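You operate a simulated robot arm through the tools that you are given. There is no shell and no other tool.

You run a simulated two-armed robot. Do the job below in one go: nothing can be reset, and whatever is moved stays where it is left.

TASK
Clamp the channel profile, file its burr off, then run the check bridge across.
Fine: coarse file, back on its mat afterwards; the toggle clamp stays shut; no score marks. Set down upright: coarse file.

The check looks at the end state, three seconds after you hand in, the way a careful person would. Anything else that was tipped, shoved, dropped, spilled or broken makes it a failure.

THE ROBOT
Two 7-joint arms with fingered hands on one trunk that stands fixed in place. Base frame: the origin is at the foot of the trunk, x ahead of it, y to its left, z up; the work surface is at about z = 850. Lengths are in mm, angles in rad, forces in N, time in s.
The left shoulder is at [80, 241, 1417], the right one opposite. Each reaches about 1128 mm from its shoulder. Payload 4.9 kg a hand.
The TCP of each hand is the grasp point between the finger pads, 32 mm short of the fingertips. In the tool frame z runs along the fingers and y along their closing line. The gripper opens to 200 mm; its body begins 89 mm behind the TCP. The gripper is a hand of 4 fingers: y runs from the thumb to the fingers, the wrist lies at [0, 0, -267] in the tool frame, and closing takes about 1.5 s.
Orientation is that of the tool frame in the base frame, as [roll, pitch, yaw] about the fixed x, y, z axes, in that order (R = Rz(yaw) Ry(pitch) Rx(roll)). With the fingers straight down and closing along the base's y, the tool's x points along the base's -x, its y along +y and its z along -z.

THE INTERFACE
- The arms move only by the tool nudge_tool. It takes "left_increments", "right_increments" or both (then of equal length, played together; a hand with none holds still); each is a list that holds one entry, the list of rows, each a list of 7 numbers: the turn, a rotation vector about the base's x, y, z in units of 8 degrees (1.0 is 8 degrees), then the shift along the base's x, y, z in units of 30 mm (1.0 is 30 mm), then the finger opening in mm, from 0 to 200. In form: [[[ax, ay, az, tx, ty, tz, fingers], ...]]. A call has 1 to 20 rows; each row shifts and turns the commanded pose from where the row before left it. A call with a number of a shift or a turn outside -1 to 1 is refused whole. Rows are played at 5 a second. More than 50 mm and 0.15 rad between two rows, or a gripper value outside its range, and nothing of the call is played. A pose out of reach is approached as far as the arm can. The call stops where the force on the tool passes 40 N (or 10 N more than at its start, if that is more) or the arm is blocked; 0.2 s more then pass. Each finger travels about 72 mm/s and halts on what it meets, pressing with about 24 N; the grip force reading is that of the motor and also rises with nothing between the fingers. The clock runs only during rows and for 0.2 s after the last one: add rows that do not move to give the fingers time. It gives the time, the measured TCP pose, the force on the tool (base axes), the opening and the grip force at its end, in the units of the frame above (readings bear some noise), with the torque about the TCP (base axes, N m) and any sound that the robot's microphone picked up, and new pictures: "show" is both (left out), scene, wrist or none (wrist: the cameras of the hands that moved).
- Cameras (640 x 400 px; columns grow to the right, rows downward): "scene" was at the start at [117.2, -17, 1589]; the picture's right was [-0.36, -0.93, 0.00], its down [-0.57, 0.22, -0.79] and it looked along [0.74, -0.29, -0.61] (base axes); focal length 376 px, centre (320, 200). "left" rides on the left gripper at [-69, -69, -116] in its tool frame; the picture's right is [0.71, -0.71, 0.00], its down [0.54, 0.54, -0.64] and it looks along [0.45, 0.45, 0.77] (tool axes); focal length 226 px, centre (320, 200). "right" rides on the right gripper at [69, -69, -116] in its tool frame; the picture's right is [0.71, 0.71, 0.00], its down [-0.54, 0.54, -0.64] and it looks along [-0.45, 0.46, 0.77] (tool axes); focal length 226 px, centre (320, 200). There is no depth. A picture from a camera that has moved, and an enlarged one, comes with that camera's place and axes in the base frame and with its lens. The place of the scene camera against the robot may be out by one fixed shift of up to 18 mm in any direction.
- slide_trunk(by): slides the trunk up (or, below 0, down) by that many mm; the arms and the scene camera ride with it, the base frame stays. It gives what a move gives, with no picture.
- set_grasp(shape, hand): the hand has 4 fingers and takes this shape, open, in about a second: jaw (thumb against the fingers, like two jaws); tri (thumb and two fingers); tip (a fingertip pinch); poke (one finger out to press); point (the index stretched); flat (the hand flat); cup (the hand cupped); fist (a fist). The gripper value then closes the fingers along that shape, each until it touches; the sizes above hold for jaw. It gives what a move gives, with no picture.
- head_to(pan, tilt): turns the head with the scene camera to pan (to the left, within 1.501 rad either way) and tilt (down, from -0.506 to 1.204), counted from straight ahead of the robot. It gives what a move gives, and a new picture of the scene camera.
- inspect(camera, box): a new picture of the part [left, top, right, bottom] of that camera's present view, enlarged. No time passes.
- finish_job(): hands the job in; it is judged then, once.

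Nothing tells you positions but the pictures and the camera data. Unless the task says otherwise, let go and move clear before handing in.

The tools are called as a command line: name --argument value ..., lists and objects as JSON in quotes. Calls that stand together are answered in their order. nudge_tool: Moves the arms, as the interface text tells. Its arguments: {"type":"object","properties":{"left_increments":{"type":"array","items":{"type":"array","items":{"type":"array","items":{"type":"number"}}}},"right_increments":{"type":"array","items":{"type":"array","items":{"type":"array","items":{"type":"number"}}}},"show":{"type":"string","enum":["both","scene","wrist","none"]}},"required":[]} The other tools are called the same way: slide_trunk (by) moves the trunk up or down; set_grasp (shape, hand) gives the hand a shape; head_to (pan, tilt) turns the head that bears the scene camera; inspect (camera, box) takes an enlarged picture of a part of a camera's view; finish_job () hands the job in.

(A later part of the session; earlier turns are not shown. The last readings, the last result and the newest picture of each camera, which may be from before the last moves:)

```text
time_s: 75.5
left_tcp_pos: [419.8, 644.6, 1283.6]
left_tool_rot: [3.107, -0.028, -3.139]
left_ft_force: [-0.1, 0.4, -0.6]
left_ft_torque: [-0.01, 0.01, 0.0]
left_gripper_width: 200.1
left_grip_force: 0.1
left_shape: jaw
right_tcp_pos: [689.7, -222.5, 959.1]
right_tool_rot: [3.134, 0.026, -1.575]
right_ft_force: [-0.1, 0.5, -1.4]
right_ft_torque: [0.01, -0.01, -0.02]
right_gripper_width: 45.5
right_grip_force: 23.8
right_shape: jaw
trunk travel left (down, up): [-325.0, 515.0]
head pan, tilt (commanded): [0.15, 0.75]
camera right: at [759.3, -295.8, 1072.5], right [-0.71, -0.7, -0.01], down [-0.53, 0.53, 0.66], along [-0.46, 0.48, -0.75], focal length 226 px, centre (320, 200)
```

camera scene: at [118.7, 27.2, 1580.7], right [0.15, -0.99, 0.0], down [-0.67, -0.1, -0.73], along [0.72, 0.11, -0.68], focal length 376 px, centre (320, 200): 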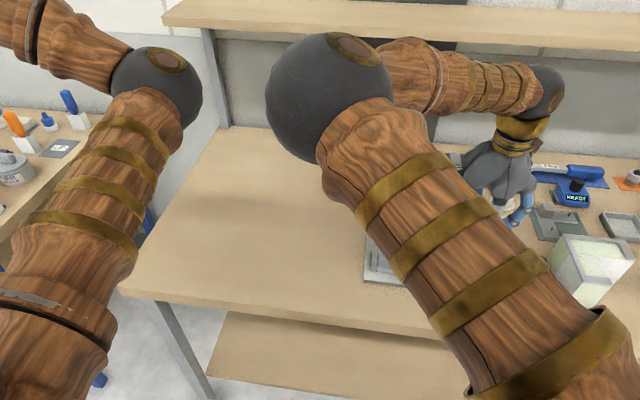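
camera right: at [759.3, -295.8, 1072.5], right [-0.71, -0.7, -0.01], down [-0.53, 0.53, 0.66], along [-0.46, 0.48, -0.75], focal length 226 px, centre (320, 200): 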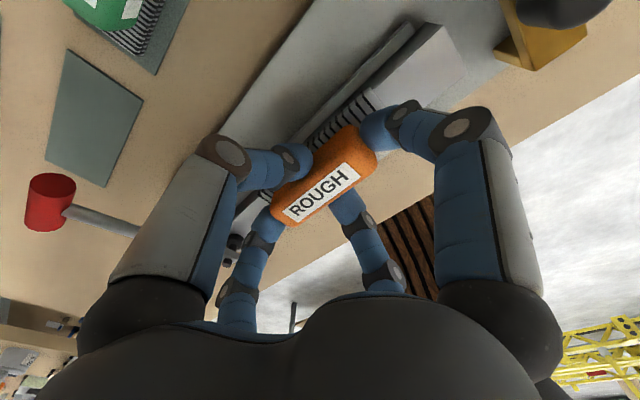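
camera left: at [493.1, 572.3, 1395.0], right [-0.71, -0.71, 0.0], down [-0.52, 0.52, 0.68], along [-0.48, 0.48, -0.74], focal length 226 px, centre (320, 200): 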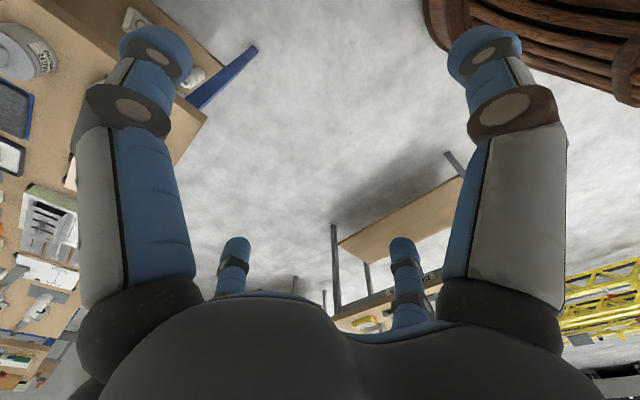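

Light contact at TCP z ≈ 959. I'll press slightly and make a first set of gentle strokes along the channel.

nudge_tool --right_increments '[[[0, 0, 0, 0, 0, -0.04, 0], [0, 0, 0, 0, 0, 0, 0]]]' --show "none"

nudge_tool --right_increments '[[[0, 0, 0, 0, 0.25, 0, 0], [0, 0, 0, 0, 0.25, 0, 0], [0, 0, 0, 0, 0, 0, 0]]]' --show "wrist"

```text
time_s: 76.1
left_tcp_pos: [420.1, 644.4, 1283.6]
left_tool_rot: [3.109, -0.027, -3.138]
left_ft_force: [-0.9, -0.9, 0.2]
left_ft_torque: [-0.02, 0.0, -0.01]
left_gripper_width: 199.9
left_grip_force: 0.2
left_shape: jaw
right_tcp_pos: [689.3, -223.6, 957.7]
right_tool_rot: [3.135, 0.027, -1.577]
right_ft_force: [0.2, 0.1, -3.5]
right_ft_torque: [-0.04, 0.01, 0.03]
right_gripper_width: 45.3
right_grip_force: 24.4
right_shape: jaw
trunk travel left (down, up): [-325.0, 515.0]
head pan, tilt (commanded): [0.15, 0.75]
```

```text
time_s: 76.9
left_tcp_pos: [420.7, 644.1, 1284.0]
left_tool_rot: [3.109, -0.027, -3.138]
left_ft_force: [0.4, -0.7, -0.1]
left_ft_torque: [-0.01, 0.03, 0.02]
left_gripper_width: 200.1
left_grip_force: 0.2
left_shape: jaw
right_tcp_pos: [689.7, -207.8, 957.6]
right_tool_rot: [3.134, 0.025, -1.575]
right_ft_force: [0.3, -0.6, -2.9]
right_ft_torque: [0.01, 0.02, -0.03]
right_gripper_width: 45.1
right_grip_force: 24.2
right_shape: jaw
trunk travel left (down, up): [-325.0, 515.0]
head pan, tilt (commanded): [0.15, 0.75]
camera right: at [759.1, -280.8, 1071.7], right [-0.71, -0.7, -0.01], down [-0.53, 0.53, 0.66], along [-0.46, 0.48, -0.75], focal length 226 px, centre (320, 200)
```

right: 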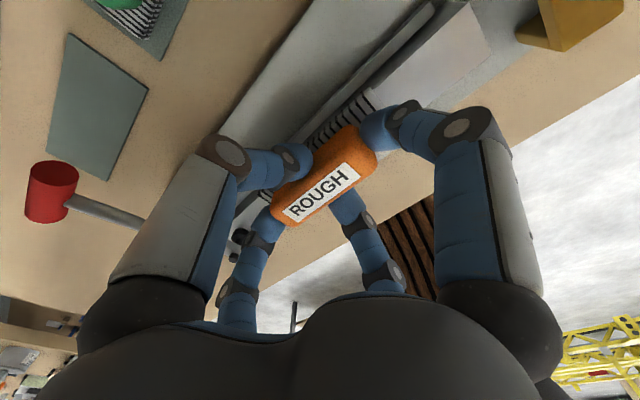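

That was still hovering. I return to centre and continue lowering in small steps.

nudge_tool --right_increments '[[[0, 0, 0, 0, -0.25, 0, 0], [0, 0, 0, 0, -0.25, 0, 0], [0, 0, 0, 0, 0, -0.05, 0], [0, 0, 0, 0, 0, 0, 0]]]' --show "none"

nudge_tool --right_increments '[[[0, 0, 0, 0, 0, -0.05, 0], [0, 0, 0, 0, 0, 0, 0]]]' --show "none"

nudge_tool --right_increments '[[[0, 0, 0, 0, 0, -0.05, 0], [0, 0, 0, 0, 0, 0, 0]]]' --show "none"

```text
time_s: 77.9
left_tcp_pos: [420.9, 643.5, 1283.8]
left_tool_rot: [3.108, -0.028, -3.137]
left_ft_force: [-0.1, 0.8, 0.6]
left_ft_torque: [-0.02, -0.04, 0.01]
left_gripper_width: 199.9
left_grip_force: 0.0
left_shape: jaw
right_tcp_pos: [690.2, -222.2, 956.0]
right_tool_rot: [3.133, 0.025, -1.577]
right_ft_force: [0.6, 0.1, -2.9]
right_ft_torque: [-0.03, 0.01, 0.02]
right_gripper_width: 45.3
right_grip_force: 24.4
right_shape: jaw
trunk travel left (down, up): [-325.0, 515.0]
head pan, tilt (commanded): [0.15, 0.75]
```

```text
time_s: 78.5
left_tcp_pos: [420.3, 644.8, 1284.3]
left_tool_rot: [3.111, -0.029, -3.138]
left_ft_force: [0.4, -0.1, 0.3]
left_ft_torque: [0.02, 0.01, 0.01]
left_gripper_width: 199.9
left_grip_force: 0.1
left_shape: jaw
right_tcp_pos: [690.0, -222.5, 955.2]
right_tool_rot: [3.132, 0.026, -1.577]
right_ft_force: [-0.5, -0.2, -2.3]
right_ft_torque: [-0.01, -0.01, 0.0]
right_gripper_width: 45.3
right_grip_force: 23.8
right_shape: jaw
trunk travel left (down, up): [-325.0, 515.0]
head pan, tilt (commanded): [0.15, 0.75]
```

```text
time_s: 79.1
left_tcp_pos: [421.1, 645.5, 1283.1]
left_tool_rot: [3.108, -0.026, -3.139]
left_ft_force: [0.6, 0.6, -0.3]
left_ft_torque: [0.01, -0.01, -0.04]
left_gripper_width: 199.8
left_grip_force: 0.0
left_shape: jaw
right_tcp_pos: [689.8, -222.5, 953.1]
right_tool_rot: [3.132, 0.027, -1.576]
right_ft_force: [-0.1, 1.0, -3.1]
right_ft_torque: [0.03, 0.01, -0.03]
right_gripper_width: 45.2
right_grip_force: 23.9
right_shape: jaw
trunk travel left (down, up): [-325.0, 515.0]
head pan, tilt (commanded): [0.15, 0.75]
```

nudge_tool --right_increments '[[[0, 0, 0, 0, 0, -0.05, 0], [0, 0, 0, 0, 0, 0, 0]]]' --show "none"

nudge_tool --right_increments '[[[0, 0, 0, 0, 0, -0.05, 0], [0, 0, 0, 0, 0, 0, 0]]]' --show "none"

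nudge_tool --right_increments '[[[0, 0, 0, 0, 0, -0.05, 0], [0, 0, 0, 0, 0, 0, 0]]]' --show "wrist"

inspect --camera "right" --box '[240, 20, 440, 200]'

```text
time_s: 79.7
left_tcp_pos: [419.7, 644.3, 1283.8]
left_tool_rot: [3.109, -0.027, -3.137]
left_ft_force: [0.4, 0.0, 0.2]
left_ft_torque: [0.03, 0.02, -0.02]
left_gripper_width: 199.9
left_grip_force: 0.1
left_shape: jaw
right_tcp_pos: [690.5, -222.5, 951.7]
right_tool_rot: [3.135, 0.026, -1.576]
right_ft_force: [0.6, -0.1, 4.3]
right_ft_torque: [-0.05, -0.05, 0.01]
right_gripper_width: 45.5
right_grip_force: 24.1
right_shape: jaw
trunk travel left (down, up): [-325.0, 515.0]
head pan, tilt (commanded): [0.15, 0.75]
```

```text
time_s: 80.3
left_tcp_pos: [420.2, 643.0, 1283.0]
left_tool_rot: [3.109, -0.027, -3.137]
left_ft_force: [0.4, 0.2, 1.1]
left_ft_torque: [-0.01, 0.01, -0.01]
left_gripper_width: 199.9
left_grip_force: 0.0
left_shape: jaw
right_tcp_pos: [689.1, -223.2, 950.9]
right_tool_rot: [3.136, 0.028, -1.576]
right_ft_force: [2.1, 0.2, 14.5]
right_ft_torque: [-0.01, -0.08, 0.04]
right_gripper_width: 45.4
right_grip_force: 24.5
right_shape: jaw
trunk travel left (down, up): [-325.0, 515.0]
head pan, tilt (commanded): [0.15, 0.75]
```

```text
time_s: 80.9
left_tcp_pos: [418.2, 643.9, 1283.8]
left_tool_rot: [3.109, -0.025, -3.138]
left_ft_force: [0.1, 0.5, 0.4]
left_ft_torque: [-0.01, 0.01, 0.0]
left_gripper_width: 199.6
left_grip_force: 0.1
left_shape: jaw
right_tcp_pos: [690.2, -222.1, 952.2]
right_tool_rot: [3.138, 0.027, -1.575]
right_ft_force: [3.5, 0.3, 29.4]
right_ft_torque: [-0.02, -0.23, 0.02]
right_gripper_width: 46.1
right_grip_force: 24.1
right_shape: jaw
trunk travel left (down, up): [-325.0, 515.0]
head pan, tilt (commanded): [0.15, 0.75]
camera right: at [757.8, -295.3, 1065.7], right [-0.71, -0.7, -0.02], down [-0.54, 0.53, 0.66], along [-0.45, 0.48, -0.75], focal length 226 px, centre (320, 200)
```

right: 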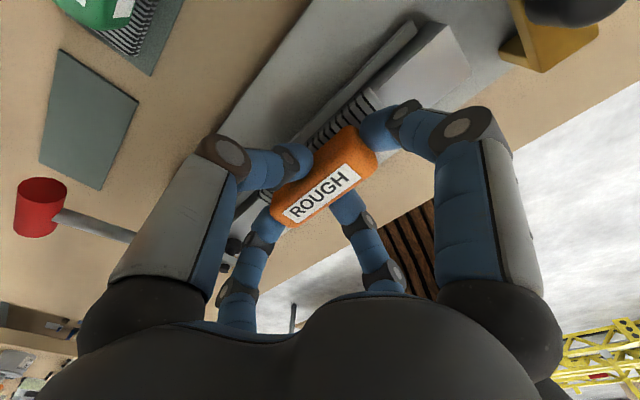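

```text
2.22 times, centred on (340, 110) of right
camera zoom: at [757.8, -295.3, 1065.7], right [-0.71, -0.7, -0.02], down [-0.54, 0.53, 0.66], along [-0.45, 0.48, -0.75], focal length 502 px, centre (276, 400)
```

zoom: 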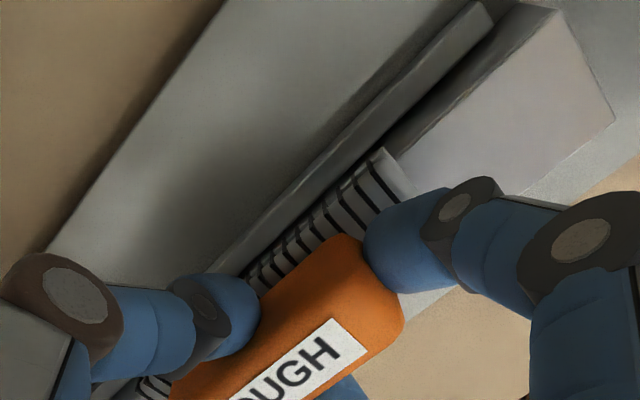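

Contact: burr top at z ≈ 895 (TCP ≈ 952). I'll ease the pressure to about 10 N and make strokes of ±24 mm along the channel.

nudge_tool --right_increments '[[[0, 0, 0, 0, 0, 0.07, 0], [0, 0, 0, 0, 0.27, 0, 0], [0, 0, 0, 0, 0.27, 0, 0], [0, 0, 0, 0, 0.27, 0, 0], [0, 0, 0, 0, -0.27, 0, 0], [0, 0, 0, 0, -0.27, 0, 0], [0, 0, 0, 0, -0.27, 0, 0], [0, 0, 0, 0, -0.27, 0, 0], [0, 0, 0, 0, -0.27, 0, 0], [0, 0, 0, 0, -0.27, 0, 0], [0, 0, 0, 0, 0.27, 0, 0], [0, 0, 0, 0, 0.27, 0, 0], [0, 0, 0, 0, 0.27, 0, 0], [0, 0, 0, 0, 0, 0, 0]]]' --show "wrist"

```text
time_s: 83.9
left_tcp_pos: [421.5, 644.1, 1283.1]
left_tool_rot: [3.108, -0.028, -3.137]
left_ft_force: [-0.3, 0.1, -0.9]
left_ft_torque: [0.0, -0.01, 0.0]
left_gripper_width: 199.9
left_grip_force: 0.1
left_shape: jaw
right_tcp_pos: [688.3, -221.8, 951.7]
right_tool_rot: [3.133, 0.026, -1.576]
right_ft_force: [0.2, 0.2, -3.0]
right_ft_torque: [-0.02, -0.02, 0.0]
right_gripper_width: 45.7
right_grip_force: 23.7
right_shape: jaw
trunk travel left (down, up): [-325.0, 515.0]
head pan, tilt (commanded): [0.15, 0.75]
camera right: at [758.6, -295.9, 1064.6], right [-0.71, -0.7, -0.01], down [-0.53, 0.53, 0.66], along [-0.46, 0.48, -0.75], focal length 226 px, centre (320, 200)
```

right: 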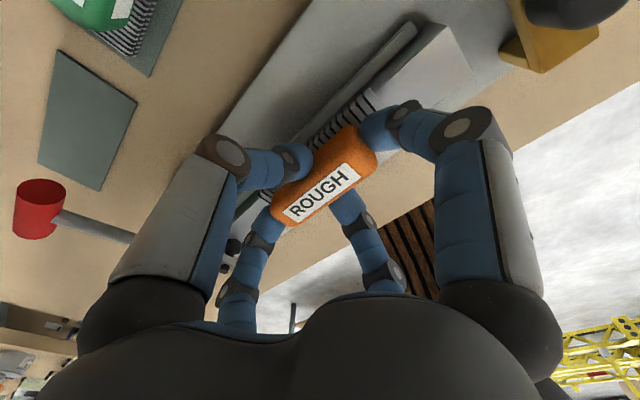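

The contact is gone after the strokes, so material may have been removed. I'll lift to inspect the burrs.

nudge_tool --right_increments '[[[0, 0, 0, 0, 0, 0.5, 0], [0, 0, 0, 0, 0, 0.9, 0], [0, 0, 0, 0, 0, 0.9, 0], [0, 0, 0, -0.8, 0, 0, 0], [0, 0, 0, 0, 0, 0, 0], [0, 0, 0, 0, 0, 0, 0]]]' --show "wrist"

inspect --camera "right" --box '[240, 20, 440, 200]'

```text
time_s: 85.3
left_tcp_pos: [421.6, 643.3, 1283.6]
left_tool_rot: [3.109, -0.028, -3.14]
left_ft_force: [0.3, -0.9, -0.9]
left_ft_torque: [0.03, 0.0, 0.01]
left_gripper_width: 199.9
left_grip_force: 0.0
left_shape: jaw
right_tcp_pos: [666.6, -223.3, 1020.5]
right_tool_rot: [3.133, 0.027, -1.574]
right_ft_force: [0.2, 0.4, -3.0]
right_ft_torque: [-0.01, 0.01, -0.01]
right_gripper_width: 45.7
right_grip_force: 24.3
right_shape: jaw
trunk travel left (down, up): [-325.0, 515.0]
head pan, tilt (commanded): [0.15, 0.75]
camera right: at [735.0, -295.8, 1133.8], right [-0.71, -0.7, -0.01], down [-0.53, 0.53, 0.66], along [-0.46, 0.48, -0.75], focal length 226 px, centre (320, 200)
```

right: 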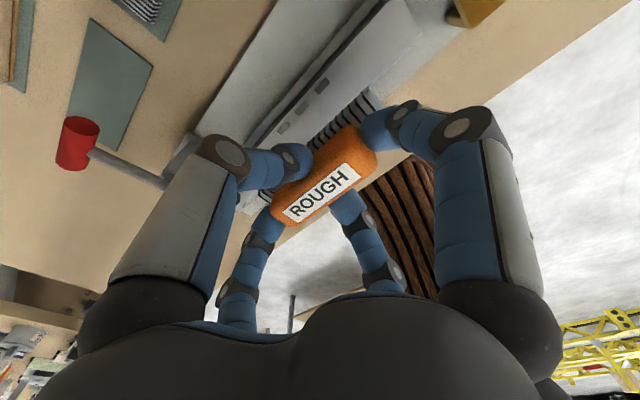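

```text
2.22 times, centred on (340, 110) of right
camera zoom: at [735.0, -295.8, 1133.8], right [-0.71, -0.7, -0.01], down [-0.53, 0.53, 0.66], along [-0.46, 0.48, -0.75], focal length 502 px, centre (276, 400)
```

zoom: 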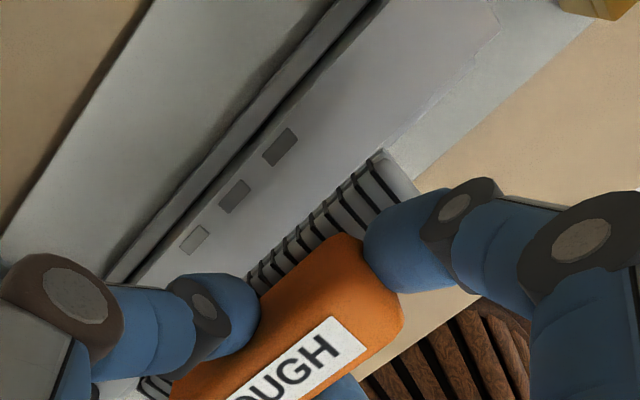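

inspect --camera "right" --box '[285, 50, 350, 110]'

```text
6.67 times, centred on (318, 80) of right
camera zoom: at [735.0, -295.8, 1133.8], right [-0.71, -0.7, -0.01], down [-0.53, 0.53, 0.66], along [-0.46, 0.48, -0.75], focal length 1507 px, centre (337, 1000)
```

zoom: 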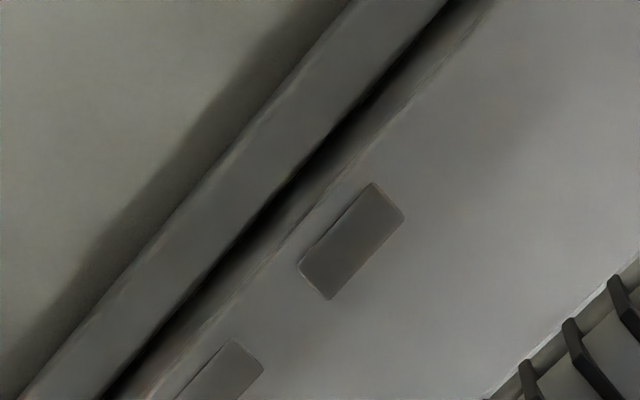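

The burr bars have shrunk noticeably (28 mm to about 16 mm long), so filing works. I go back down and continue with light pressure.

nudge_tool --right_increments '[[[0, 0, 0, 0.78, 0, -0.3, 0], [0, 0, 0, 0, 0, -0.9, 0], [0, 0, 0, 0, 0, -0.9, 0], [0, 0, 0, 0, 0, -0.2, 0], [0, 0, 0, 0, 0, -0.04, 0], [0, 0, 0, 0, 0, 0, 0]]]' --show "none"

nudge_tool --right_increments '[[[0, 0, 0, 0, 0, -0.04, 0], [0, 0, 0, 0, 0, 0, 0]]]' --show "none"

```text
time_s: 86.7
left_tcp_pos: [420.3, 644.4, 1283.5]
left_tool_rot: [3.107, -0.028, -3.138]
left_ft_force: [-0.1, -0.6, -0.5]
left_ft_torque: [0.03, 0.01, 0.01]
left_gripper_width: 200.0
left_grip_force: 0.1
left_shape: jaw
right_tcp_pos: [687.6, -223.3, 948.7]
right_tool_rot: [3.134, 0.026, -1.575]
right_ft_force: [-1.0, 0.4, -1.6]
right_ft_torque: [-0.07, 0.0, 0.0]
right_gripper_width: 45.7
right_grip_force: 24.2
right_shape: jaw
trunk travel left (down, up): [-325.0, 515.0]
head pan, tilt (commanded): [0.15, 0.75]
```

```text
time_s: 87.3
left_tcp_pos: [419.9, 645.4, 1283.6]
left_tool_rot: [3.109, -0.028, -3.139]
left_ft_force: [-0.1, 0.9, 0.6]
left_ft_torque: [0.0, 0.02, 0.04]
left_gripper_width: 199.9
left_grip_force: 0.1
left_shape: jaw
right_tcp_pos: [688.5, -223.1, 949.3]
right_tool_rot: [3.135, 0.026, -1.577]
right_ft_force: [-0.9, 0.8, 6.5]
right_ft_torque: [-0.02, 0.05, 0.0]
right_gripper_width: 45.9
right_grip_force: 23.6
right_shape: jaw
trunk travel left (down, up): [-325.0, 515.0]
head pan, tilt (commanded): [0.15, 0.75]
```

Contact with about 10 N normal force. More strokes.

nudge_tool --right_increments '[[[0, 0, 0, 0, 0.27, 0, 0], [0, 0, 0, 0, 0.27, 0, 0], [0, 0, 0, 0, 0.27, 0, 0], [0, 0, 0, 0, -0.27, 0, 0], [0, 0, 0, 0, -0.27, 0, 0], [0, 0, 0, 0, -0.27, 0, 0], [0, 0, 0, 0, -0.27, 0, 0], [0, 0, 0, 0, -0.27, 0, 0], [0, 0, 0, 0, -0.27, 0, 0], [0, 0, 0, 0, 0.27, 0, 0], [0, 0, 0, 0, 0.27, 0, 0], [0, 0, 0, 0, 0.27, 0, 0], [0, 0, 0, 0, 0, 0, 0]]]' --show "none"

```text
time_s: 90.1
left_tcp_pos: [418.7, 644.9, 1283.9]
left_tool_rot: [3.108, -0.027, -3.137]
left_ft_force: [0.5, -0.3, -0.4]
left_ft_torque: [0.01, 0.0, 0.03]
left_gripper_width: 200.1
left_grip_force: 0.0
left_shape: jaw
right_tcp_pos: [687.6, -223.7, 948.9]
right_tool_rot: [3.134, 0.028, -1.578]
right_ft_force: [-0.2, -3.7, 7.7]
right_ft_torque: [-0.16, -0.02, -0.01]
right_gripper_width: 46.0
right_grip_force: 24.0
right_shape: jaw
trunk travel left (down, up): [-325.0, 515.0]
head pan, tilt (commanded): [0.15, 0.75]
```

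Contact stayed at about 8 N. I lift and look again.

nudge_tool --right_increments '[[[0, 0, 0, 0, 0, 0.5, 0], [0, 0, 0, 0, 0, 0.9, 0], [0, 0, 0, 0, 0, 0.9, 0], [0, 0, 0, -0.8, 0, 0, 0], [0, 0, 0, 0, 0, 0, 0], [0, 0, 0, 0, 0, 0, 0]]]' --show "none"

inspect --camera "right" --box '[270, 30, 400, 130]'

```text
time_s: 91.5
left_tcp_pos: [422.3, 643.9, 1283.3]
left_tool_rot: [3.108, -0.027, -3.14]
left_ft_force: [-0.8, -0.6, 0.0]
left_ft_torque: [0.05, 0.03, -0.05]
left_gripper_width: 200.0
left_grip_force: 0.0
left_shape: jaw
right_tcp_pos: [665.9, -222.6, 1017.7]
right_tool_rot: [3.132, 0.027, -1.575]
right_ft_force: [-0.5, 0.0, -2.4]
right_ft_torque: [0.0, 0.0, 0.0]
right_gripper_width: 45.6
right_grip_force: 23.5
right_shape: jaw
trunk travel left (down, up): [-325.0, 515.0]
head pan, tilt (commanded): [0.15, 0.75]
```

```text
4.00 times, centred on (335, 80) of right
camera zoom: at [734.8, -295.7, 1131.1], right [-0.71, -0.7, -0.01], down [-0.53, 0.53, 0.66], along [-0.46, 0.48, -0.75], focal length 904 px, centre (260, 680)
```

zoom: 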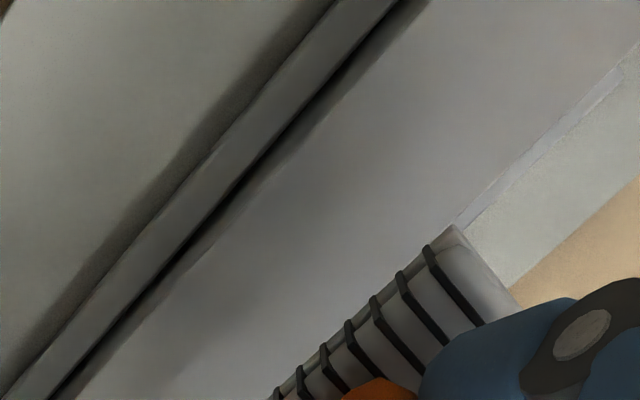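

The burr patches are gone here. I check the whole wrist view to be sure that all three are removed and no marks remain.

inspect --camera "right" --box '[220, 0, 460, 200]'

inspect --camera "right" --box '[250, 80, 330, 140]'

```text
2.00 times, centred on (340, 100) of right
camera zoom: at [734.8, -295.7, 1131.1], right [-0.71, -0.7, -0.01], down [-0.53, 0.53, 0.66], along [-0.46, 0.48, -0.75], focal length 452 px, centre (280, 400)
```

zoom: 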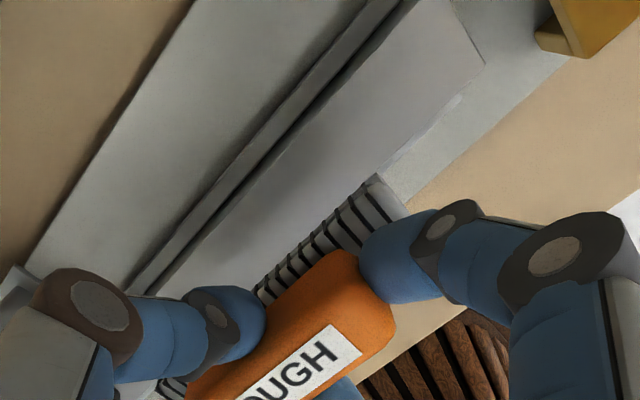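

```text
6.67 times, centred on (290, 110) of right
camera zoom: at [734.8, -295.7, 1131.1], right [-0.71, -0.7, -0.01], down [-0.53, 0.53, 0.66], along [-0.46, 0.48, -0.75], focal length 1507 px, centre (520, 800)
```

zoom: 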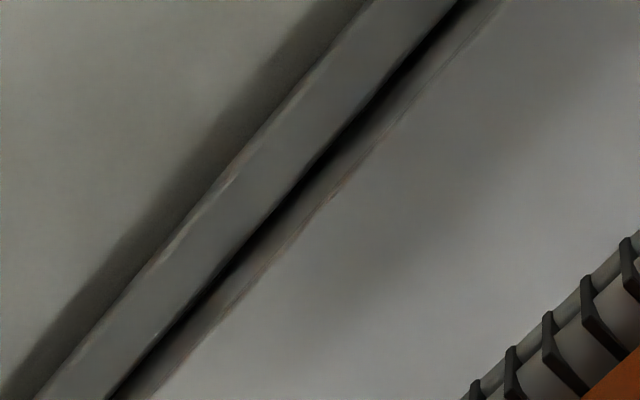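

All three burrs are gone and the surface looks clean. Now I carry the file back to the free spot on the left table to regrasp it for the mat.

nudge_tool --right_increments '[[[0, 0, 0, 0, 0, 0.9, 0], [0, 0, 0, 0.4, 0.93, 0, 0], [0, 0, 0, 0.4, 0.93, 0, 0], [0, 0, 0, 0.4, 0.93, 0, 0], [0, 0, 0, 0.4, 0.93, 0, 0], [0, 0, 0, 0.4, 0.93, 0, 0], [0, 0, 0, 0.4, 0.93, 0, 0], [0, 0, 0, 0.4, 0.93, 0, 0], [0, 0, 0, 0.4, 0.93, 0, 0], [0, 0, 0, 0.4, 0.93, 0, 0], [0, 0, 0, 0.4, 0.93, 0, 0], [0, 0, 0, 0.4, 0.93, 0, 0], [0, 0, 0, 0, 0, 0, 0], [0, 0, 0, 0, 0, -0.9, 0], [0, 0, 0, 0, 0, -0.9, 0], [0, 0, 0, 0, 0, -0.9, 0], [0, 0, 0, 0, 0, -0.9, 0], [0, 0, 0, 0, 0, -0.2, 0], [0, 0, 0, 0, 0, 0, 0]]]' --show "both"

```text
time_s: 95.5
left_tcp_pos: [419.9, 645.5, 1283.8]
left_tool_rot: [3.108, -0.029, -3.139]
left_ft_force: [-0.7, -0.4, 0.3]
left_ft_torque: [0.0, -0.01, 0.0]
left_gripper_width: 199.7
left_grip_force: 0.0
left_shape: jaw
right_tcp_pos: [796.0, 84.0, 930.4]
right_tool_rot: [3.136, 0.027, -1.576]
right_ft_force: [-0.3, 0.4, -3.8]
right_ft_torque: [0.0, 0.03, 0.03]
right_gripper_width: 45.5
right_grip_force: 23.9
right_shape: jaw
trunk travel left (down, up): [-325.0, 515.0]
head pan, tilt (commanded): [0.15, 0.75]
camera scene: at [118.5, 27.2, 1580.7], right [0.15, -0.99, 0.0], down [-0.67, -0.1, -0.73], along [0.72, 0.11, -0.68], focal length 376 px, centre (320, 200)
camera right: at [865.9, 11.6, 1044.4], right [-0.71, -0.7, -0.01], down [-0.53, 0.53, 0.66], along [-0.46, 0.48, -0.75], focal length 226 px, centre (320, 200)
```

scene: 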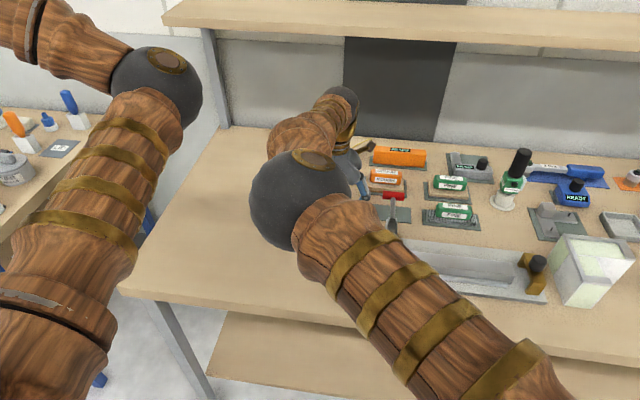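
right: 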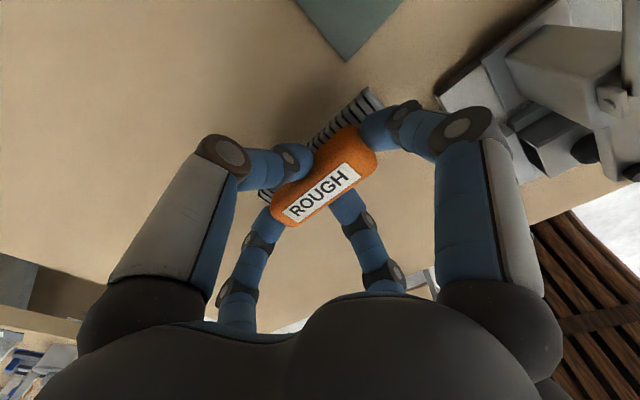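

While here, I verify the channel top from the scene camera, and lower the file onto the table in small steps.

inspect --camera "scene" --box '[380, 210, 560, 310]'

nudge_tool --right_increments '[[[0, 0, 0, 0, 0, -0.4, 0], [0, 0, 0, 0, 0, -0.3, 0], [0, 0, 0, 0, 0, 0, 0]]]' --show "none"

nudge_tool --right_increments '[[[0, 0, 0, 0, 0, -0.08, 0], [0, 0, 0, 0, 0, 0, 0]]]' --show "none"

nudge_tool --right_increments '[[[0, 0, 0, 0, 0, -0.06, 0], [0, 0, 0, 0, 0, 0, 0]]]' --show "none"

```text
3.56 times, centred on (470, 260) of scene
camera zoom: at [118.5, 27.2, 1580.7], right [0.15, -0.99, 0.0], down [-0.67, -0.1, -0.73], along [0.72, 0.11, -0.68], focal length 1335 px, centre (-213, -13)
```

zoom: 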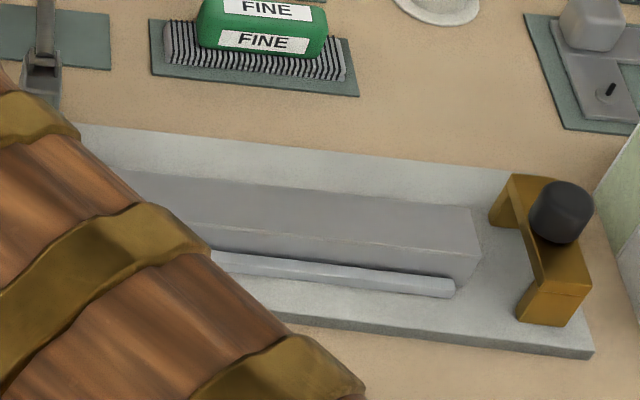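

```text
time_s: 96.3
left_tcp_pos: [420.2, 644.4, 1283.4]
left_tool_rot: [3.11, -0.027, -3.138]
left_ft_force: [0.6, 0.9, 0.6]
left_ft_torque: [0.01, 0.0, -0.01]
left_gripper_width: 199.8
left_grip_force: 0.1
left_shape: jaw
right_tcp_pos: [796.6, 84.4, 909.6]
right_tool_rot: [3.137, 0.026, -1.574]
right_ft_force: [-0.3, 0.0, -3.5]
right_ft_torque: [-0.02, -0.03, -0.01]
right_gripper_width: 45.8
right_grip_force: 24.1
right_shape: jaw
trunk travel left (down, up): [-325.0, 515.0]
head pan, tilt (commanded): [0.15, 0.75]
```

```text
time_s: 96.9
left_tcp_pos: [421.3, 645.0, 1282.8]
left_tool_rot: [3.108, -0.028, -3.138]
left_ft_force: [0.6, 1.0, -0.7]
left_ft_torque: [0.0, -0.01, -0.01]
left_gripper_width: 199.6
left_grip_force: 0.2
left_shape: jaw
right_tcp_pos: [796.8, 84.0, 906.4]
right_tool_rot: [3.134, 0.026, -1.575]
right_ft_force: [0.0, 1.0, -2.8]
right_ft_torque: [0.0, -0.04, 0.03]
right_gripper_width: 45.5
right_grip_force: 24.1
right_shape: jaw
trunk travel left (down, up): [-325.0, 515.0]
head pan, tilt (commanded): [0.15, 0.75]
```

```text
time_s: 97.5
left_tcp_pos: [421.0, 644.0, 1283.5]
left_tool_rot: [3.109, -0.027, -3.139]
left_ft_force: [-0.4, 0.2, 0.2]
left_ft_torque: [-0.03, 0.02, -0.02]
left_gripper_width: 200.1
left_grip_force: 0.0
left_shape: jaw
right_tcp_pos: [796.6, 84.5, 905.1]
right_tool_rot: [3.133, 0.027, -1.575]
right_ft_force: [0.7, -0.4, -3.5]
right_ft_torque: [-0.01, 0.01, 0.02]
right_gripper_width: 45.7
right_grip_force: 24.2
right_shape: jaw
trunk travel left (down, up): [-325.0, 515.0]
head pan, tilt (commanded): [0.15, 0.75]
```

The channel looks clean from the scene too. Continuing the lowering.

nudge_tool --right_increments '[[[0, 0, 0, 0, 0, -0.06, 0], [0, 0, 0, 0, 0, 0, 0]]]' --show "none"

nudge_tool --right_increments '[[[0, 0, 0, 0, 0, -0.06, 0], [0, 0, 0, 0, 0, 0, 0]]]' --show "none"

nudge_tool --right_increments '[[[0, 0, 0, 0, 0, -0.06, 0], [0, 0, 0, 0, 0, 0, 0]]]' --show "wrist"

```text
time_s: 98.1
left_tcp_pos: [419.8, 645.2, 1283.5]
left_tool_rot: [3.109, -0.029, -3.138]
left_ft_force: [-0.2, 0.5, 0.0]
left_ft_torque: [0.0, 0.0, 0.01]
left_gripper_width: 199.9
left_grip_force: 0.0
left_shape: jaw
right_tcp_pos: [796.7, 85.1, 904.2]
right_tool_rot: [3.134, 0.027, -1.576]
right_ft_force: [0.7, 0.2, 3.3]
right_ft_torque: [-0.04, -0.05, 0.0]
right_gripper_width: 45.4
right_grip_force: 24.0
right_shape: jaw
trunk travel left (down, up): [-325.0, 515.0]
head pan, tilt (commanded): [0.15, 0.75]
```

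```text
time_s: 98.7
left_tcp_pos: [419.3, 644.3, 1284.4]
left_tool_rot: [3.109, -0.027, -3.139]
left_ft_force: [0.5, -0.3, 0.7]
left_ft_torque: [0.0, 0.0, -0.02]
left_gripper_width: 200.0
left_grip_force: 0.1
left_shape: jaw
right_tcp_pos: [797.6, 83.8, 903.9]
right_tool_rot: [3.136, 0.029, -1.577]
right_ft_force: [2.1, 0.2, 14.1]
right_ft_torque: [-0.07, -0.01, 0.04]
right_gripper_width: 45.7
right_grip_force: 23.6
right_shape: jaw
trunk travel left (down, up): [-325.0, 515.0]
head pan, tilt (commanded): [0.15, 0.75]
```

```text
time_s: 99.3
left_tcp_pos: [418.5, 645.0, 1285.8]
left_tool_rot: [3.11, -0.027, -3.138]
left_ft_force: [0.4, 0.4, 0.0]
left_ft_torque: [0.0, 0.03, 0.04]
left_gripper_width: 199.8
left_grip_force: 0.1
left_shape: jaw
right_tcp_pos: [796.8, 83.3, 902.5]
right_tool_rot: [3.136, 0.028, -1.575]
right_ft_force: [5.2, 1.8, 26.6]
right_ft_torque: [0.01, -0.19, 0.01]
right_gripper_width: 46.0
right_grip_force: 24.6
right_shape: jaw
trunk travel left (down, up): [-325.0, 515.0]
head pan, tilt (commanded): [0.15, 0.75]
camera right: at [864.9, 11.5, 1017.4], right [-0.71, -0.7, -0.02], down [-0.54, 0.53, 0.66], along [-0.45, 0.48, -0.75], focal length 226 px, centre (320, 200)
```

right: 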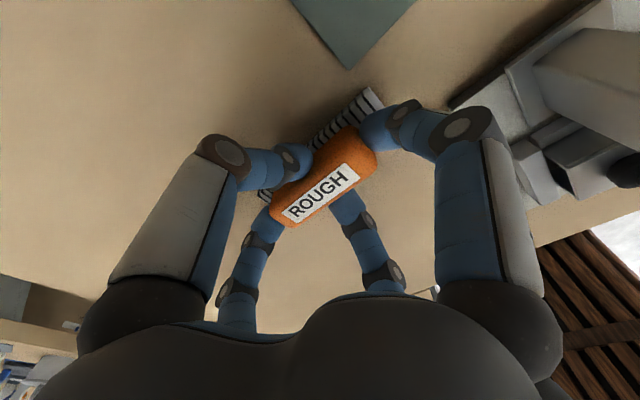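

The file stands on the table. I relieve pressure, open, and lift; then switch to tip for the mat placement.

nudge_tool --right_increments '[[[0, 0, 0, 0, 0, 0.11, 0], [0, 0, 0, 0, 0, 0, 120], [0, 0, 0, 0, 0, 0, 120], [0, 0, 0, 0, 0, 0, 120], [0, 0, 0, 0, 0, 0, 120], [0, 0, 0, 0, 0, 0.5, 120], [0, 0, 0, 0, 0, 0.9, 120], [0, 0, 0, 0, 0, 0.9, 120], [0, 0, 0, 0, 0, 0.9, 120], [0, 0, 0, 0, 0.9, 0.1, 120], [0, 0, 0, 0, 0, 0, 120]]]' --show "none"

set_grasp --hand "right" --shape "tip"

inspect --camera "right" --box '[240, 20, 420, 180]'

```text
time_s: 101.7
left_tcp_pos: [419.7, 643.5, 1283.6]
left_tool_rot: [3.108, -0.028, -3.139]
left_ft_force: [0.0, 0.4, -0.6]
left_ft_torque: [0.04, -0.01, 0.0]
left_gripper_width: 199.8
left_grip_force: 0.1
left_shape: jaw
right_tcp_pos: [796.9, 109.4, 1003.4]
right_tool_rot: [3.136, 0.027, -1.577]
right_ft_force: [-0.3, 0.1, -0.3]
right_ft_torque: [-0.01, -0.01, 0.02]
right_gripper_width: 119.4
right_grip_force: 0.0
right_shape: jaw
trunk travel left (down, up): [-325.0, 515.0]
head pan, tilt (commanded): [0.15, 0.75]
```

```text
time_s: 102.6
left_tcp_pos: [420.1, 644.3, 1283.2]
left_tool_rot: [3.108, -0.027, -3.138]
left_ft_force: [-0.2, -1.3, 0.1]
left_ft_torque: [0.0, -0.02, 0.03]
left_gripper_width: 199.9
left_grip_force: 0.2
left_shape: jaw
right_tcp_pos: [796.9, 110.4, 1003.0]
right_tool_rot: [3.137, 0.026, -1.576]
right_ft_force: [0.3, -0.6, -0.3]
right_ft_torque: [-0.05, -0.02, -0.01]
right_gripper_width: 199.8
right_grip_force: 0.1
right_shape: tip
trunk travel left (down, up): [-325.0, 515.0]
head pan, tilt (commanded): [0.15, 0.75]
```

```text
2.50 times, centred on (330, 100) of right
camera zoom: at [866.5, 37.9, 1117.0], right [-0.71, -0.7, -0.01], down [-0.53, 0.53, 0.66], along [-0.46, 0.48, -0.75], focal length 565 px, centre (295, 450)
```

zoom: 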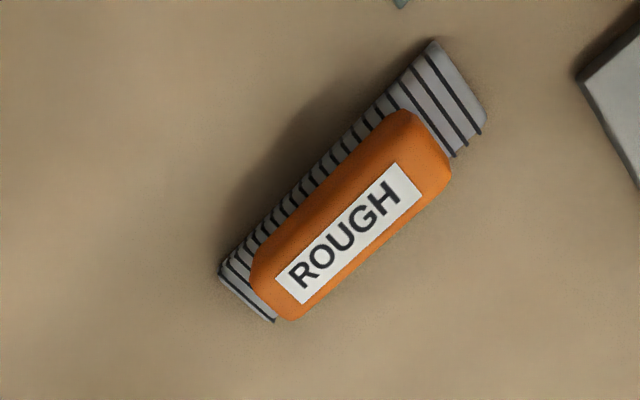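

File is upright at centre (798, 84). I descend with the tip pinch at +27 mm offset and grip it.

nudge_tool --right_increments '[[[0, 0, 0, 0.03, 0.04, 0, 90], [0, 0, 0, 0, 0, -0.5, 80], [0, 0, 0, 0, 0, -0.9, 80], [0, 0, 0, 0, 0, -0.9, 80], [0, 0, 0, 0, 0, -0.7, 80], [0, 0, 0, 0, 0, 0, 80], [0, 0, 0, 0, 0, 0, 60], [0, 0, 0, 0, 0, 0, 40], [0, 0, 0, 0, 0, 0, 20], [0, 0, 0, 0, 0, 0, 0], [0, 0, 0, 0, 0, 0, 0], [0, 0, 0, 0, 0, 0, 0], [0, 0, 0, 0, 0, 0, 0]]]' --show "wrist"

```text
time_s: 105.4
left_tcp_pos: [420.1, 644.5, 1282.4]
left_tool_rot: [3.108, -0.028, -3.138]
left_ft_force: [0.3, 0.0, 0.5]
left_ft_torque: [0.0, -0.02, 0.03]
left_gripper_width: 200.0
left_grip_force: 0.0
left_shape: jaw
right_tcp_pos: [797.5, 111.2, 911.3]
right_tool_rot: [3.134, 0.025, -1.576]
right_ft_force: [-0.8, 0.2, -0.2]
right_ft_torque: [-0.01, 0.01, -0.01]
right_gripper_width: 24.4
right_grip_force: 24.2
right_shape: tip
trunk travel left (down, up): [-325.0, 515.0]
head pan, tilt (commanded): [0.15, 0.75]
camera right: at [867.1, 39.7, 1026.1], right [-0.71, -0.7, -0.01], down [-0.53, 0.53, 0.66], along [-0.46, 0.48, -0.75], focal length 226 px, centre (320, 200)
```

right: 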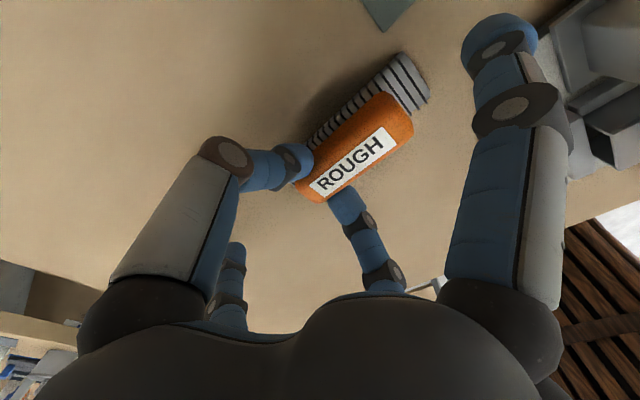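

Pinched again. I lift, carry back over behind the red grip, and check alignment from above before lowering.

nudge_tool --right_increments '[[[0, 0, 0, 0, 0, 0.3, 0], [0, 0, 0, 0, 0, 0.8, 0], [0, 0, 0, 0, 0, 0.95, 0], [0, 0, 0, 0, 0, 0.95, 0], [0, 0, 0, 0, 0, 0.95, 0], [0, 0, 0, 0.87, 0, 0, 0], [0, 0, 0, 0.87, 0, 0, 0], [0, 0, 0, 0.87, 0, 0, 0], [0, 0, 0, 0, -0.8, 0, 0], [0, 0, 0, 0, -0.8, 0, 0], [0, 0, 0, 0, -0.8, 0, 0], [0, 0, 0, 0, -0.8, 0, 0], [0, 0, 0, 0, 0, 0, 0], [0, 0, 0, 0, 0, 0, 0]]]' --show "wrist"

inspect --camera "right" --box '[240, 20, 460, 200]'

```text
time_s: 108.4
left_tcp_pos: [420.8, 644.6, 1283.4]
left_tool_rot: [3.109, -0.028, -3.138]
left_ft_force: [-0.4, 0.0, 0.1]
left_ft_torque: [0.01, -0.02, 0.05]
left_gripper_width: 199.5
left_grip_force: 0.0
left_shape: jaw
right_tcp_pos: [870.5, 13.7, 1030.7]
right_tool_rot: [3.132, 0.025, -1.577]
right_ft_force: [-0.2, -0.1, -3.2]
right_ft_torque: [0.07, 0.01, 0.0]
right_gripper_width: 24.4
right_grip_force: 24.4
right_shape: tip
right hand out of reach, approached as far as the arm can: row 8
trunk travel left (down, up): [-325.0, 515.0]
head pan, tilt (commanded): [0.15, 0.75]
camera right: at [939.4, -59.5, 1144.4], right [-0.71, -0.7, -0.01], down [-0.53, 0.53, 0.66], along [-0.46, 0.48, -0.75], focal length 226 px, centre (320, 200)
```

right: 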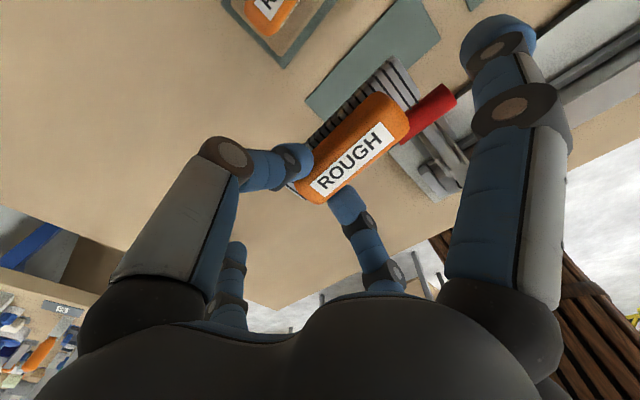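

```text
2.22 times, centred on (350, 110) of right
camera zoom: at [939.4, -59.5, 1144.4], right [-0.71, -0.7, -0.01], down [-0.53, 0.53, 0.66], along [-0.46, 0.48, -0.75], focal length 502 px, centre (253, 400)
```

zoom: 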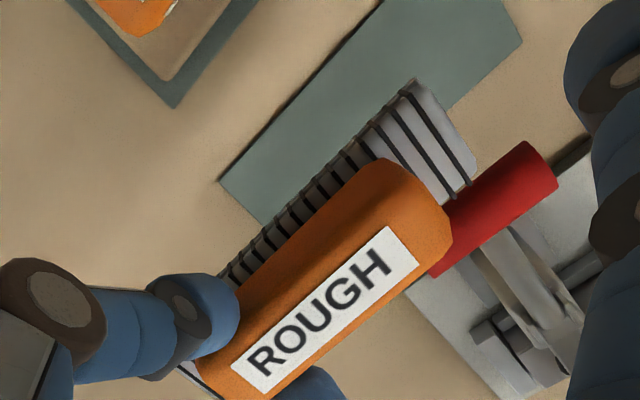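

The mat is in view; relative to it the file needs to go about −12 mm in x and −35 mm in y. I descend behind the red grip first, then slide in over the mat just above it.

nudge_tool --right_increments '[[[0, 0, 0, 0, -0.3, -1, 0], [0, 0, 0, 0, -0.3, -1, 0], [0, 0, 0, 0, 0, -1, 0], [0, 0, 0, 0, 0, -0.25, 0], [0, 0, 0, -0.17, -0.1, 0, 0], [0, 0, 0, -0.17, -0.1, 0, 0], [0, 0, 0, 0, -0.2, -0.07, 0], [0, 0, 0, 0, -0.2, -0.07, 0], [0, 0, 0, 0, 0, 0, 0]]]' --show "wrist"

inspect --camera "right" --box '[220, 20, 460, 240]'

```text
time_s: 110.4
left_tcp_pos: [420.6, 645.5, 1283.1]
left_tool_rot: [3.11, -0.029, -3.139]
left_ft_force: [0.4, -0.1, -0.8]
left_ft_torque: [-0.04, -0.01, 0.01]
left_gripper_width: 200.0
left_grip_force: 0.0
left_shape: jaw
right_tcp_pos: [860.5, -23.0, 929.2]
right_tool_rot: [3.133, 0.025, -1.575]
right_ft_force: [0.6, -0.1, -2.5]
right_ft_torque: [0.05, -0.01, 0.01]
right_gripper_width: 24.3
right_grip_force: 24.0
right_shape: tip
trunk travel left (down, up): [-325.0, 515.0]
head pan, tilt (commanded): [0.15, 0.75]
camera right: at [929.2, -95.2, 1042.6], right [-0.71, -0.7, -0.01], down [-0.53, 0.53, 0.66], along [-0.46, 0.48, -0.75], focal length 226 px, centre (320, 200)
```

right: 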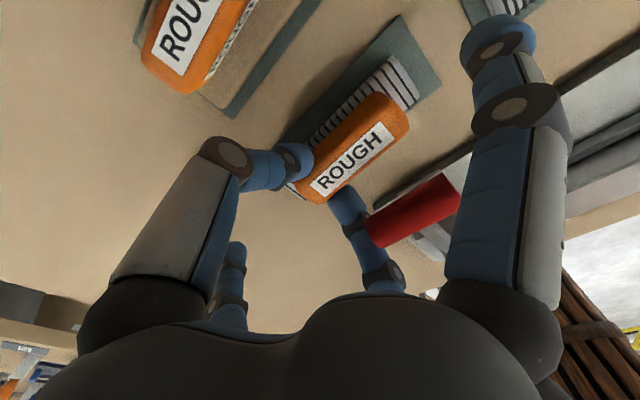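

```text
1.82 times, centred on (340, 130) of right
camera zoom: at [929.2, -95.2, 1042.6], right [-0.71, -0.7, -0.01], down [-0.53, 0.53, 0.66], along [-0.46, 0.48, -0.75], focal length 411 px, centre (284, 327)
```

zoom: 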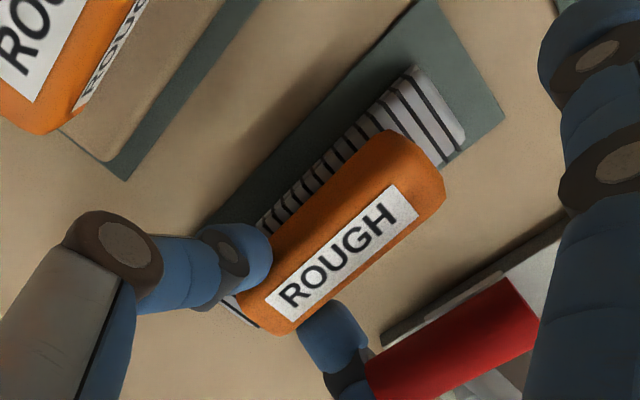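

Alignment over the mat looks right; I nudge 2.5 mm forward and lower onto the mat.

nudge_tool --right_increments '[[[0, 0, 0, -0.08, 0, -0.15, 0], [0, 0, 0, 0, 0, -0.15, 0], [0, 0, 0, 0, 0, -0.08, 0], [0, 0, 0, 0, 0, 0, 0]]]' --show "none"

nudge_tool --right_increments '[[[0, 0, 0, 0, 0, -0.06, 0], [0, 0, 0, 0, 0, 0, 0]]]' --show "none"

nudge_tool --right_increments '[[[0, 0, 0, 0, 0, -0.06, 0], [0, 0, 0, 0, 0, 0, 0]]]' --show "none"

```text
time_s: 111.4
left_tcp_pos: [420.3, 646.3, 1283.0]
left_tool_rot: [3.109, -0.027, -3.137]
left_ft_force: [-0.4, -0.2, 0.1]
left_ft_torque: [0.0, 0.0, -0.02]
left_gripper_width: 199.8
left_grip_force: 0.0
left_shape: jaw
right_tcp_pos: [857.5, -23.4, 916.9]
right_tool_rot: [3.135, 0.028, -1.576]
right_ft_force: [0.8, 0.9, -3.1]
right_ft_torque: [-0.01, -0.02, 0.02]
right_gripper_width: 24.4
right_grip_force: 23.8
right_shape: tip
trunk travel left (down, up): [-325.0, 515.0]
head pan, tilt (commanded): [0.15, 0.75]
```

```text
time_s: 112.0
left_tcp_pos: [420.1, 643.9, 1283.9]
left_tool_rot: [3.108, -0.028, -3.138]
left_ft_force: [0.3, -1.2, 0.3]
left_ft_torque: [0.02, 0.0, 0.03]
left_gripper_width: 200.0
left_grip_force: 0.1
left_shape: jaw
right_tcp_pos: [857.8, -22.1, 916.5]
right_tool_rot: [3.135, 0.026, -1.576]
right_ft_force: [-0.2, 2.6, -1.2]
right_ft_torque: [-0.01, 0.0, -0.01]
right_gripper_width: 24.8
right_grip_force: 24.2
right_shape: tip
trunk travel left (down, up): [-325.0, 515.0]
head pan, tilt (commanded): [0.15, 0.75]
```

```text
time_s: 112.6
left_tcp_pos: [419.4, 644.6, 1283.0]
left_tool_rot: [3.109, -0.027, -3.138]
left_ft_force: [-0.3, -0.7, -0.1]
left_ft_torque: [0.01, -0.03, 0.05]
left_gripper_width: 199.8
left_grip_force: 0.0
left_shape: jaw
right_tcp_pos: [856.0, -22.0, 914.5]
right_tool_rot: [3.135, 0.027, -1.575]
right_ft_force: [1.8, 2.6, 3.8]
right_ft_torque: [0.01, -0.03, -0.02]
right_gripper_width: 24.6
right_grip_force: 24.2
right_shape: tip
trunk travel left (down, up): [-325.0, 515.0]
head pan, tilt (commanded): [0.15, 0.75]
```

The file has touched down. I check the picture for contact around the red grip before releasing.

inspect --camera "right" --box '[220, 20, 460, 300]'

inspect --camera "right" --box '[300, 160, 430, 300]'

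```text
1.43 times, centred on (340, 160) of right
camera zoom: at [926.3, -95.1, 1028.5], right [-0.71, -0.7, -0.01], down [-0.53, 0.53, 0.66], along [-0.46, 0.48, -0.75], focal length 323 px, centre (291, 257)
```

zoom: 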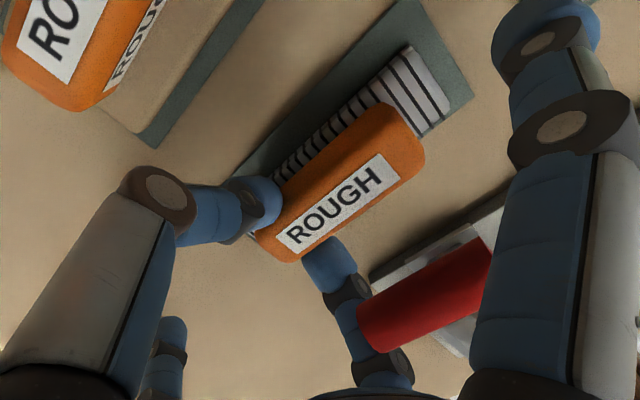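

```text
2.86 times, centred on (365, 230) of right
camera zoom: at [926.3, -95.1, 1028.5], right [-0.71, -0.7, -0.01], down [-0.53, 0.53, 0.66], along [-0.46, 0.48, -0.75], focal length 646 px, centre (191, 114)
```

zoom: 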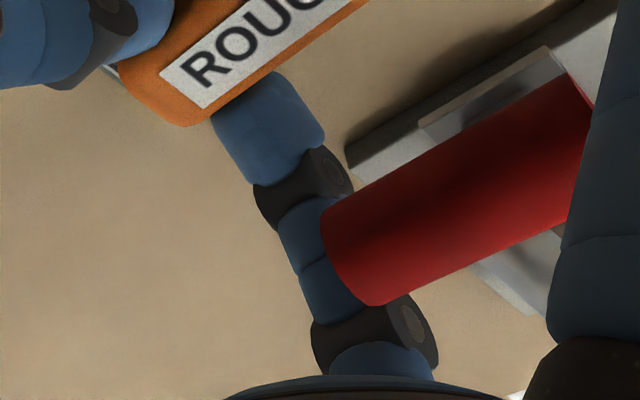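

The front finger is nearly brushing the red grip's end. I lift 3 mm, shift 3 mm to +y (still well on the mat), and set down again.

nudge_tool --right_increments '[[[0, 0, 0, 0, 0, 0.12, 0], [0, 0, 0, 0.03, 0.12, 0, 0], [0, 0, 0, 0, 0, -0.07, 0], [0, 0, 0, 0, 0, 0, 0]]]' --show "none"

nudge_tool --right_increments '[[[0, 0, 0, 0, 0, -0.05, 0], [0, 0, 0, 0, 0, 0, 0]]]' --show "wrist"

```text
time_s: 113.6
left_tcp_pos: [419.2, 644.4, 1284.6]
left_tool_rot: [3.11, -0.028, -3.138]
left_ft_force: [0.1, -0.6, 0.1]
left_ft_torque: [0.01, -0.01, 0.01]
left_gripper_width: 199.8
left_grip_force: 0.1
left_shape: jaw
right_tcp_pos: [857.9, -20.2, 915.1]
right_tool_rot: [3.133, 0.027, -1.576]
right_ft_force: [-0.7, -1.2, -2.1]
right_ft_torque: [-0.02, 0.0, 0.01]
right_gripper_width: 24.7
right_grip_force: 24.1
right_shape: tip
trunk travel left (down, up): [-325.0, 515.0]
head pan, tilt (commanded): [0.15, 0.75]
```

```text
time_s: 114.2
left_tcp_pos: [419.8, 643.8, 1283.3]
left_tool_rot: [3.108, -0.027, -3.137]
left_ft_force: [-0.1, -0.1, -0.3]
left_ft_torque: [-0.01, -0.03, -0.01]
left_gripper_width: 200.2
left_grip_force: 0.0
left_shape: jaw
right_tcp_pos: [857.9, -19.0, 914.4]
right_tool_rot: [3.136, 0.026, -1.576]
right_ft_force: [0.5, -0.2, 4.1]
right_ft_torque: [-0.03, -0.05, 0.0]
right_gripper_width: 24.8
right_grip_force: 23.8
right_shape: tip
trunk travel left (down, up): [-325.0, 515.0]
head pan, tilt (commanded): [0.15, 0.75]
camera right: at [927.1, -91.7, 1028.4], right [-0.71, -0.7, -0.01], down [-0.53, 0.53, 0.66], along [-0.46, 0.48, -0.75], focal length 226 px, centre (320, 200)
```

right: 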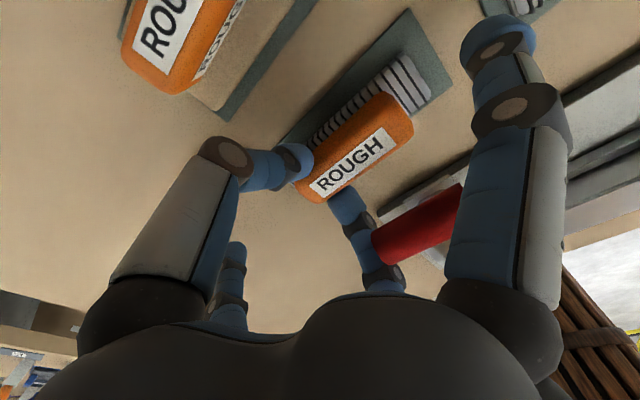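

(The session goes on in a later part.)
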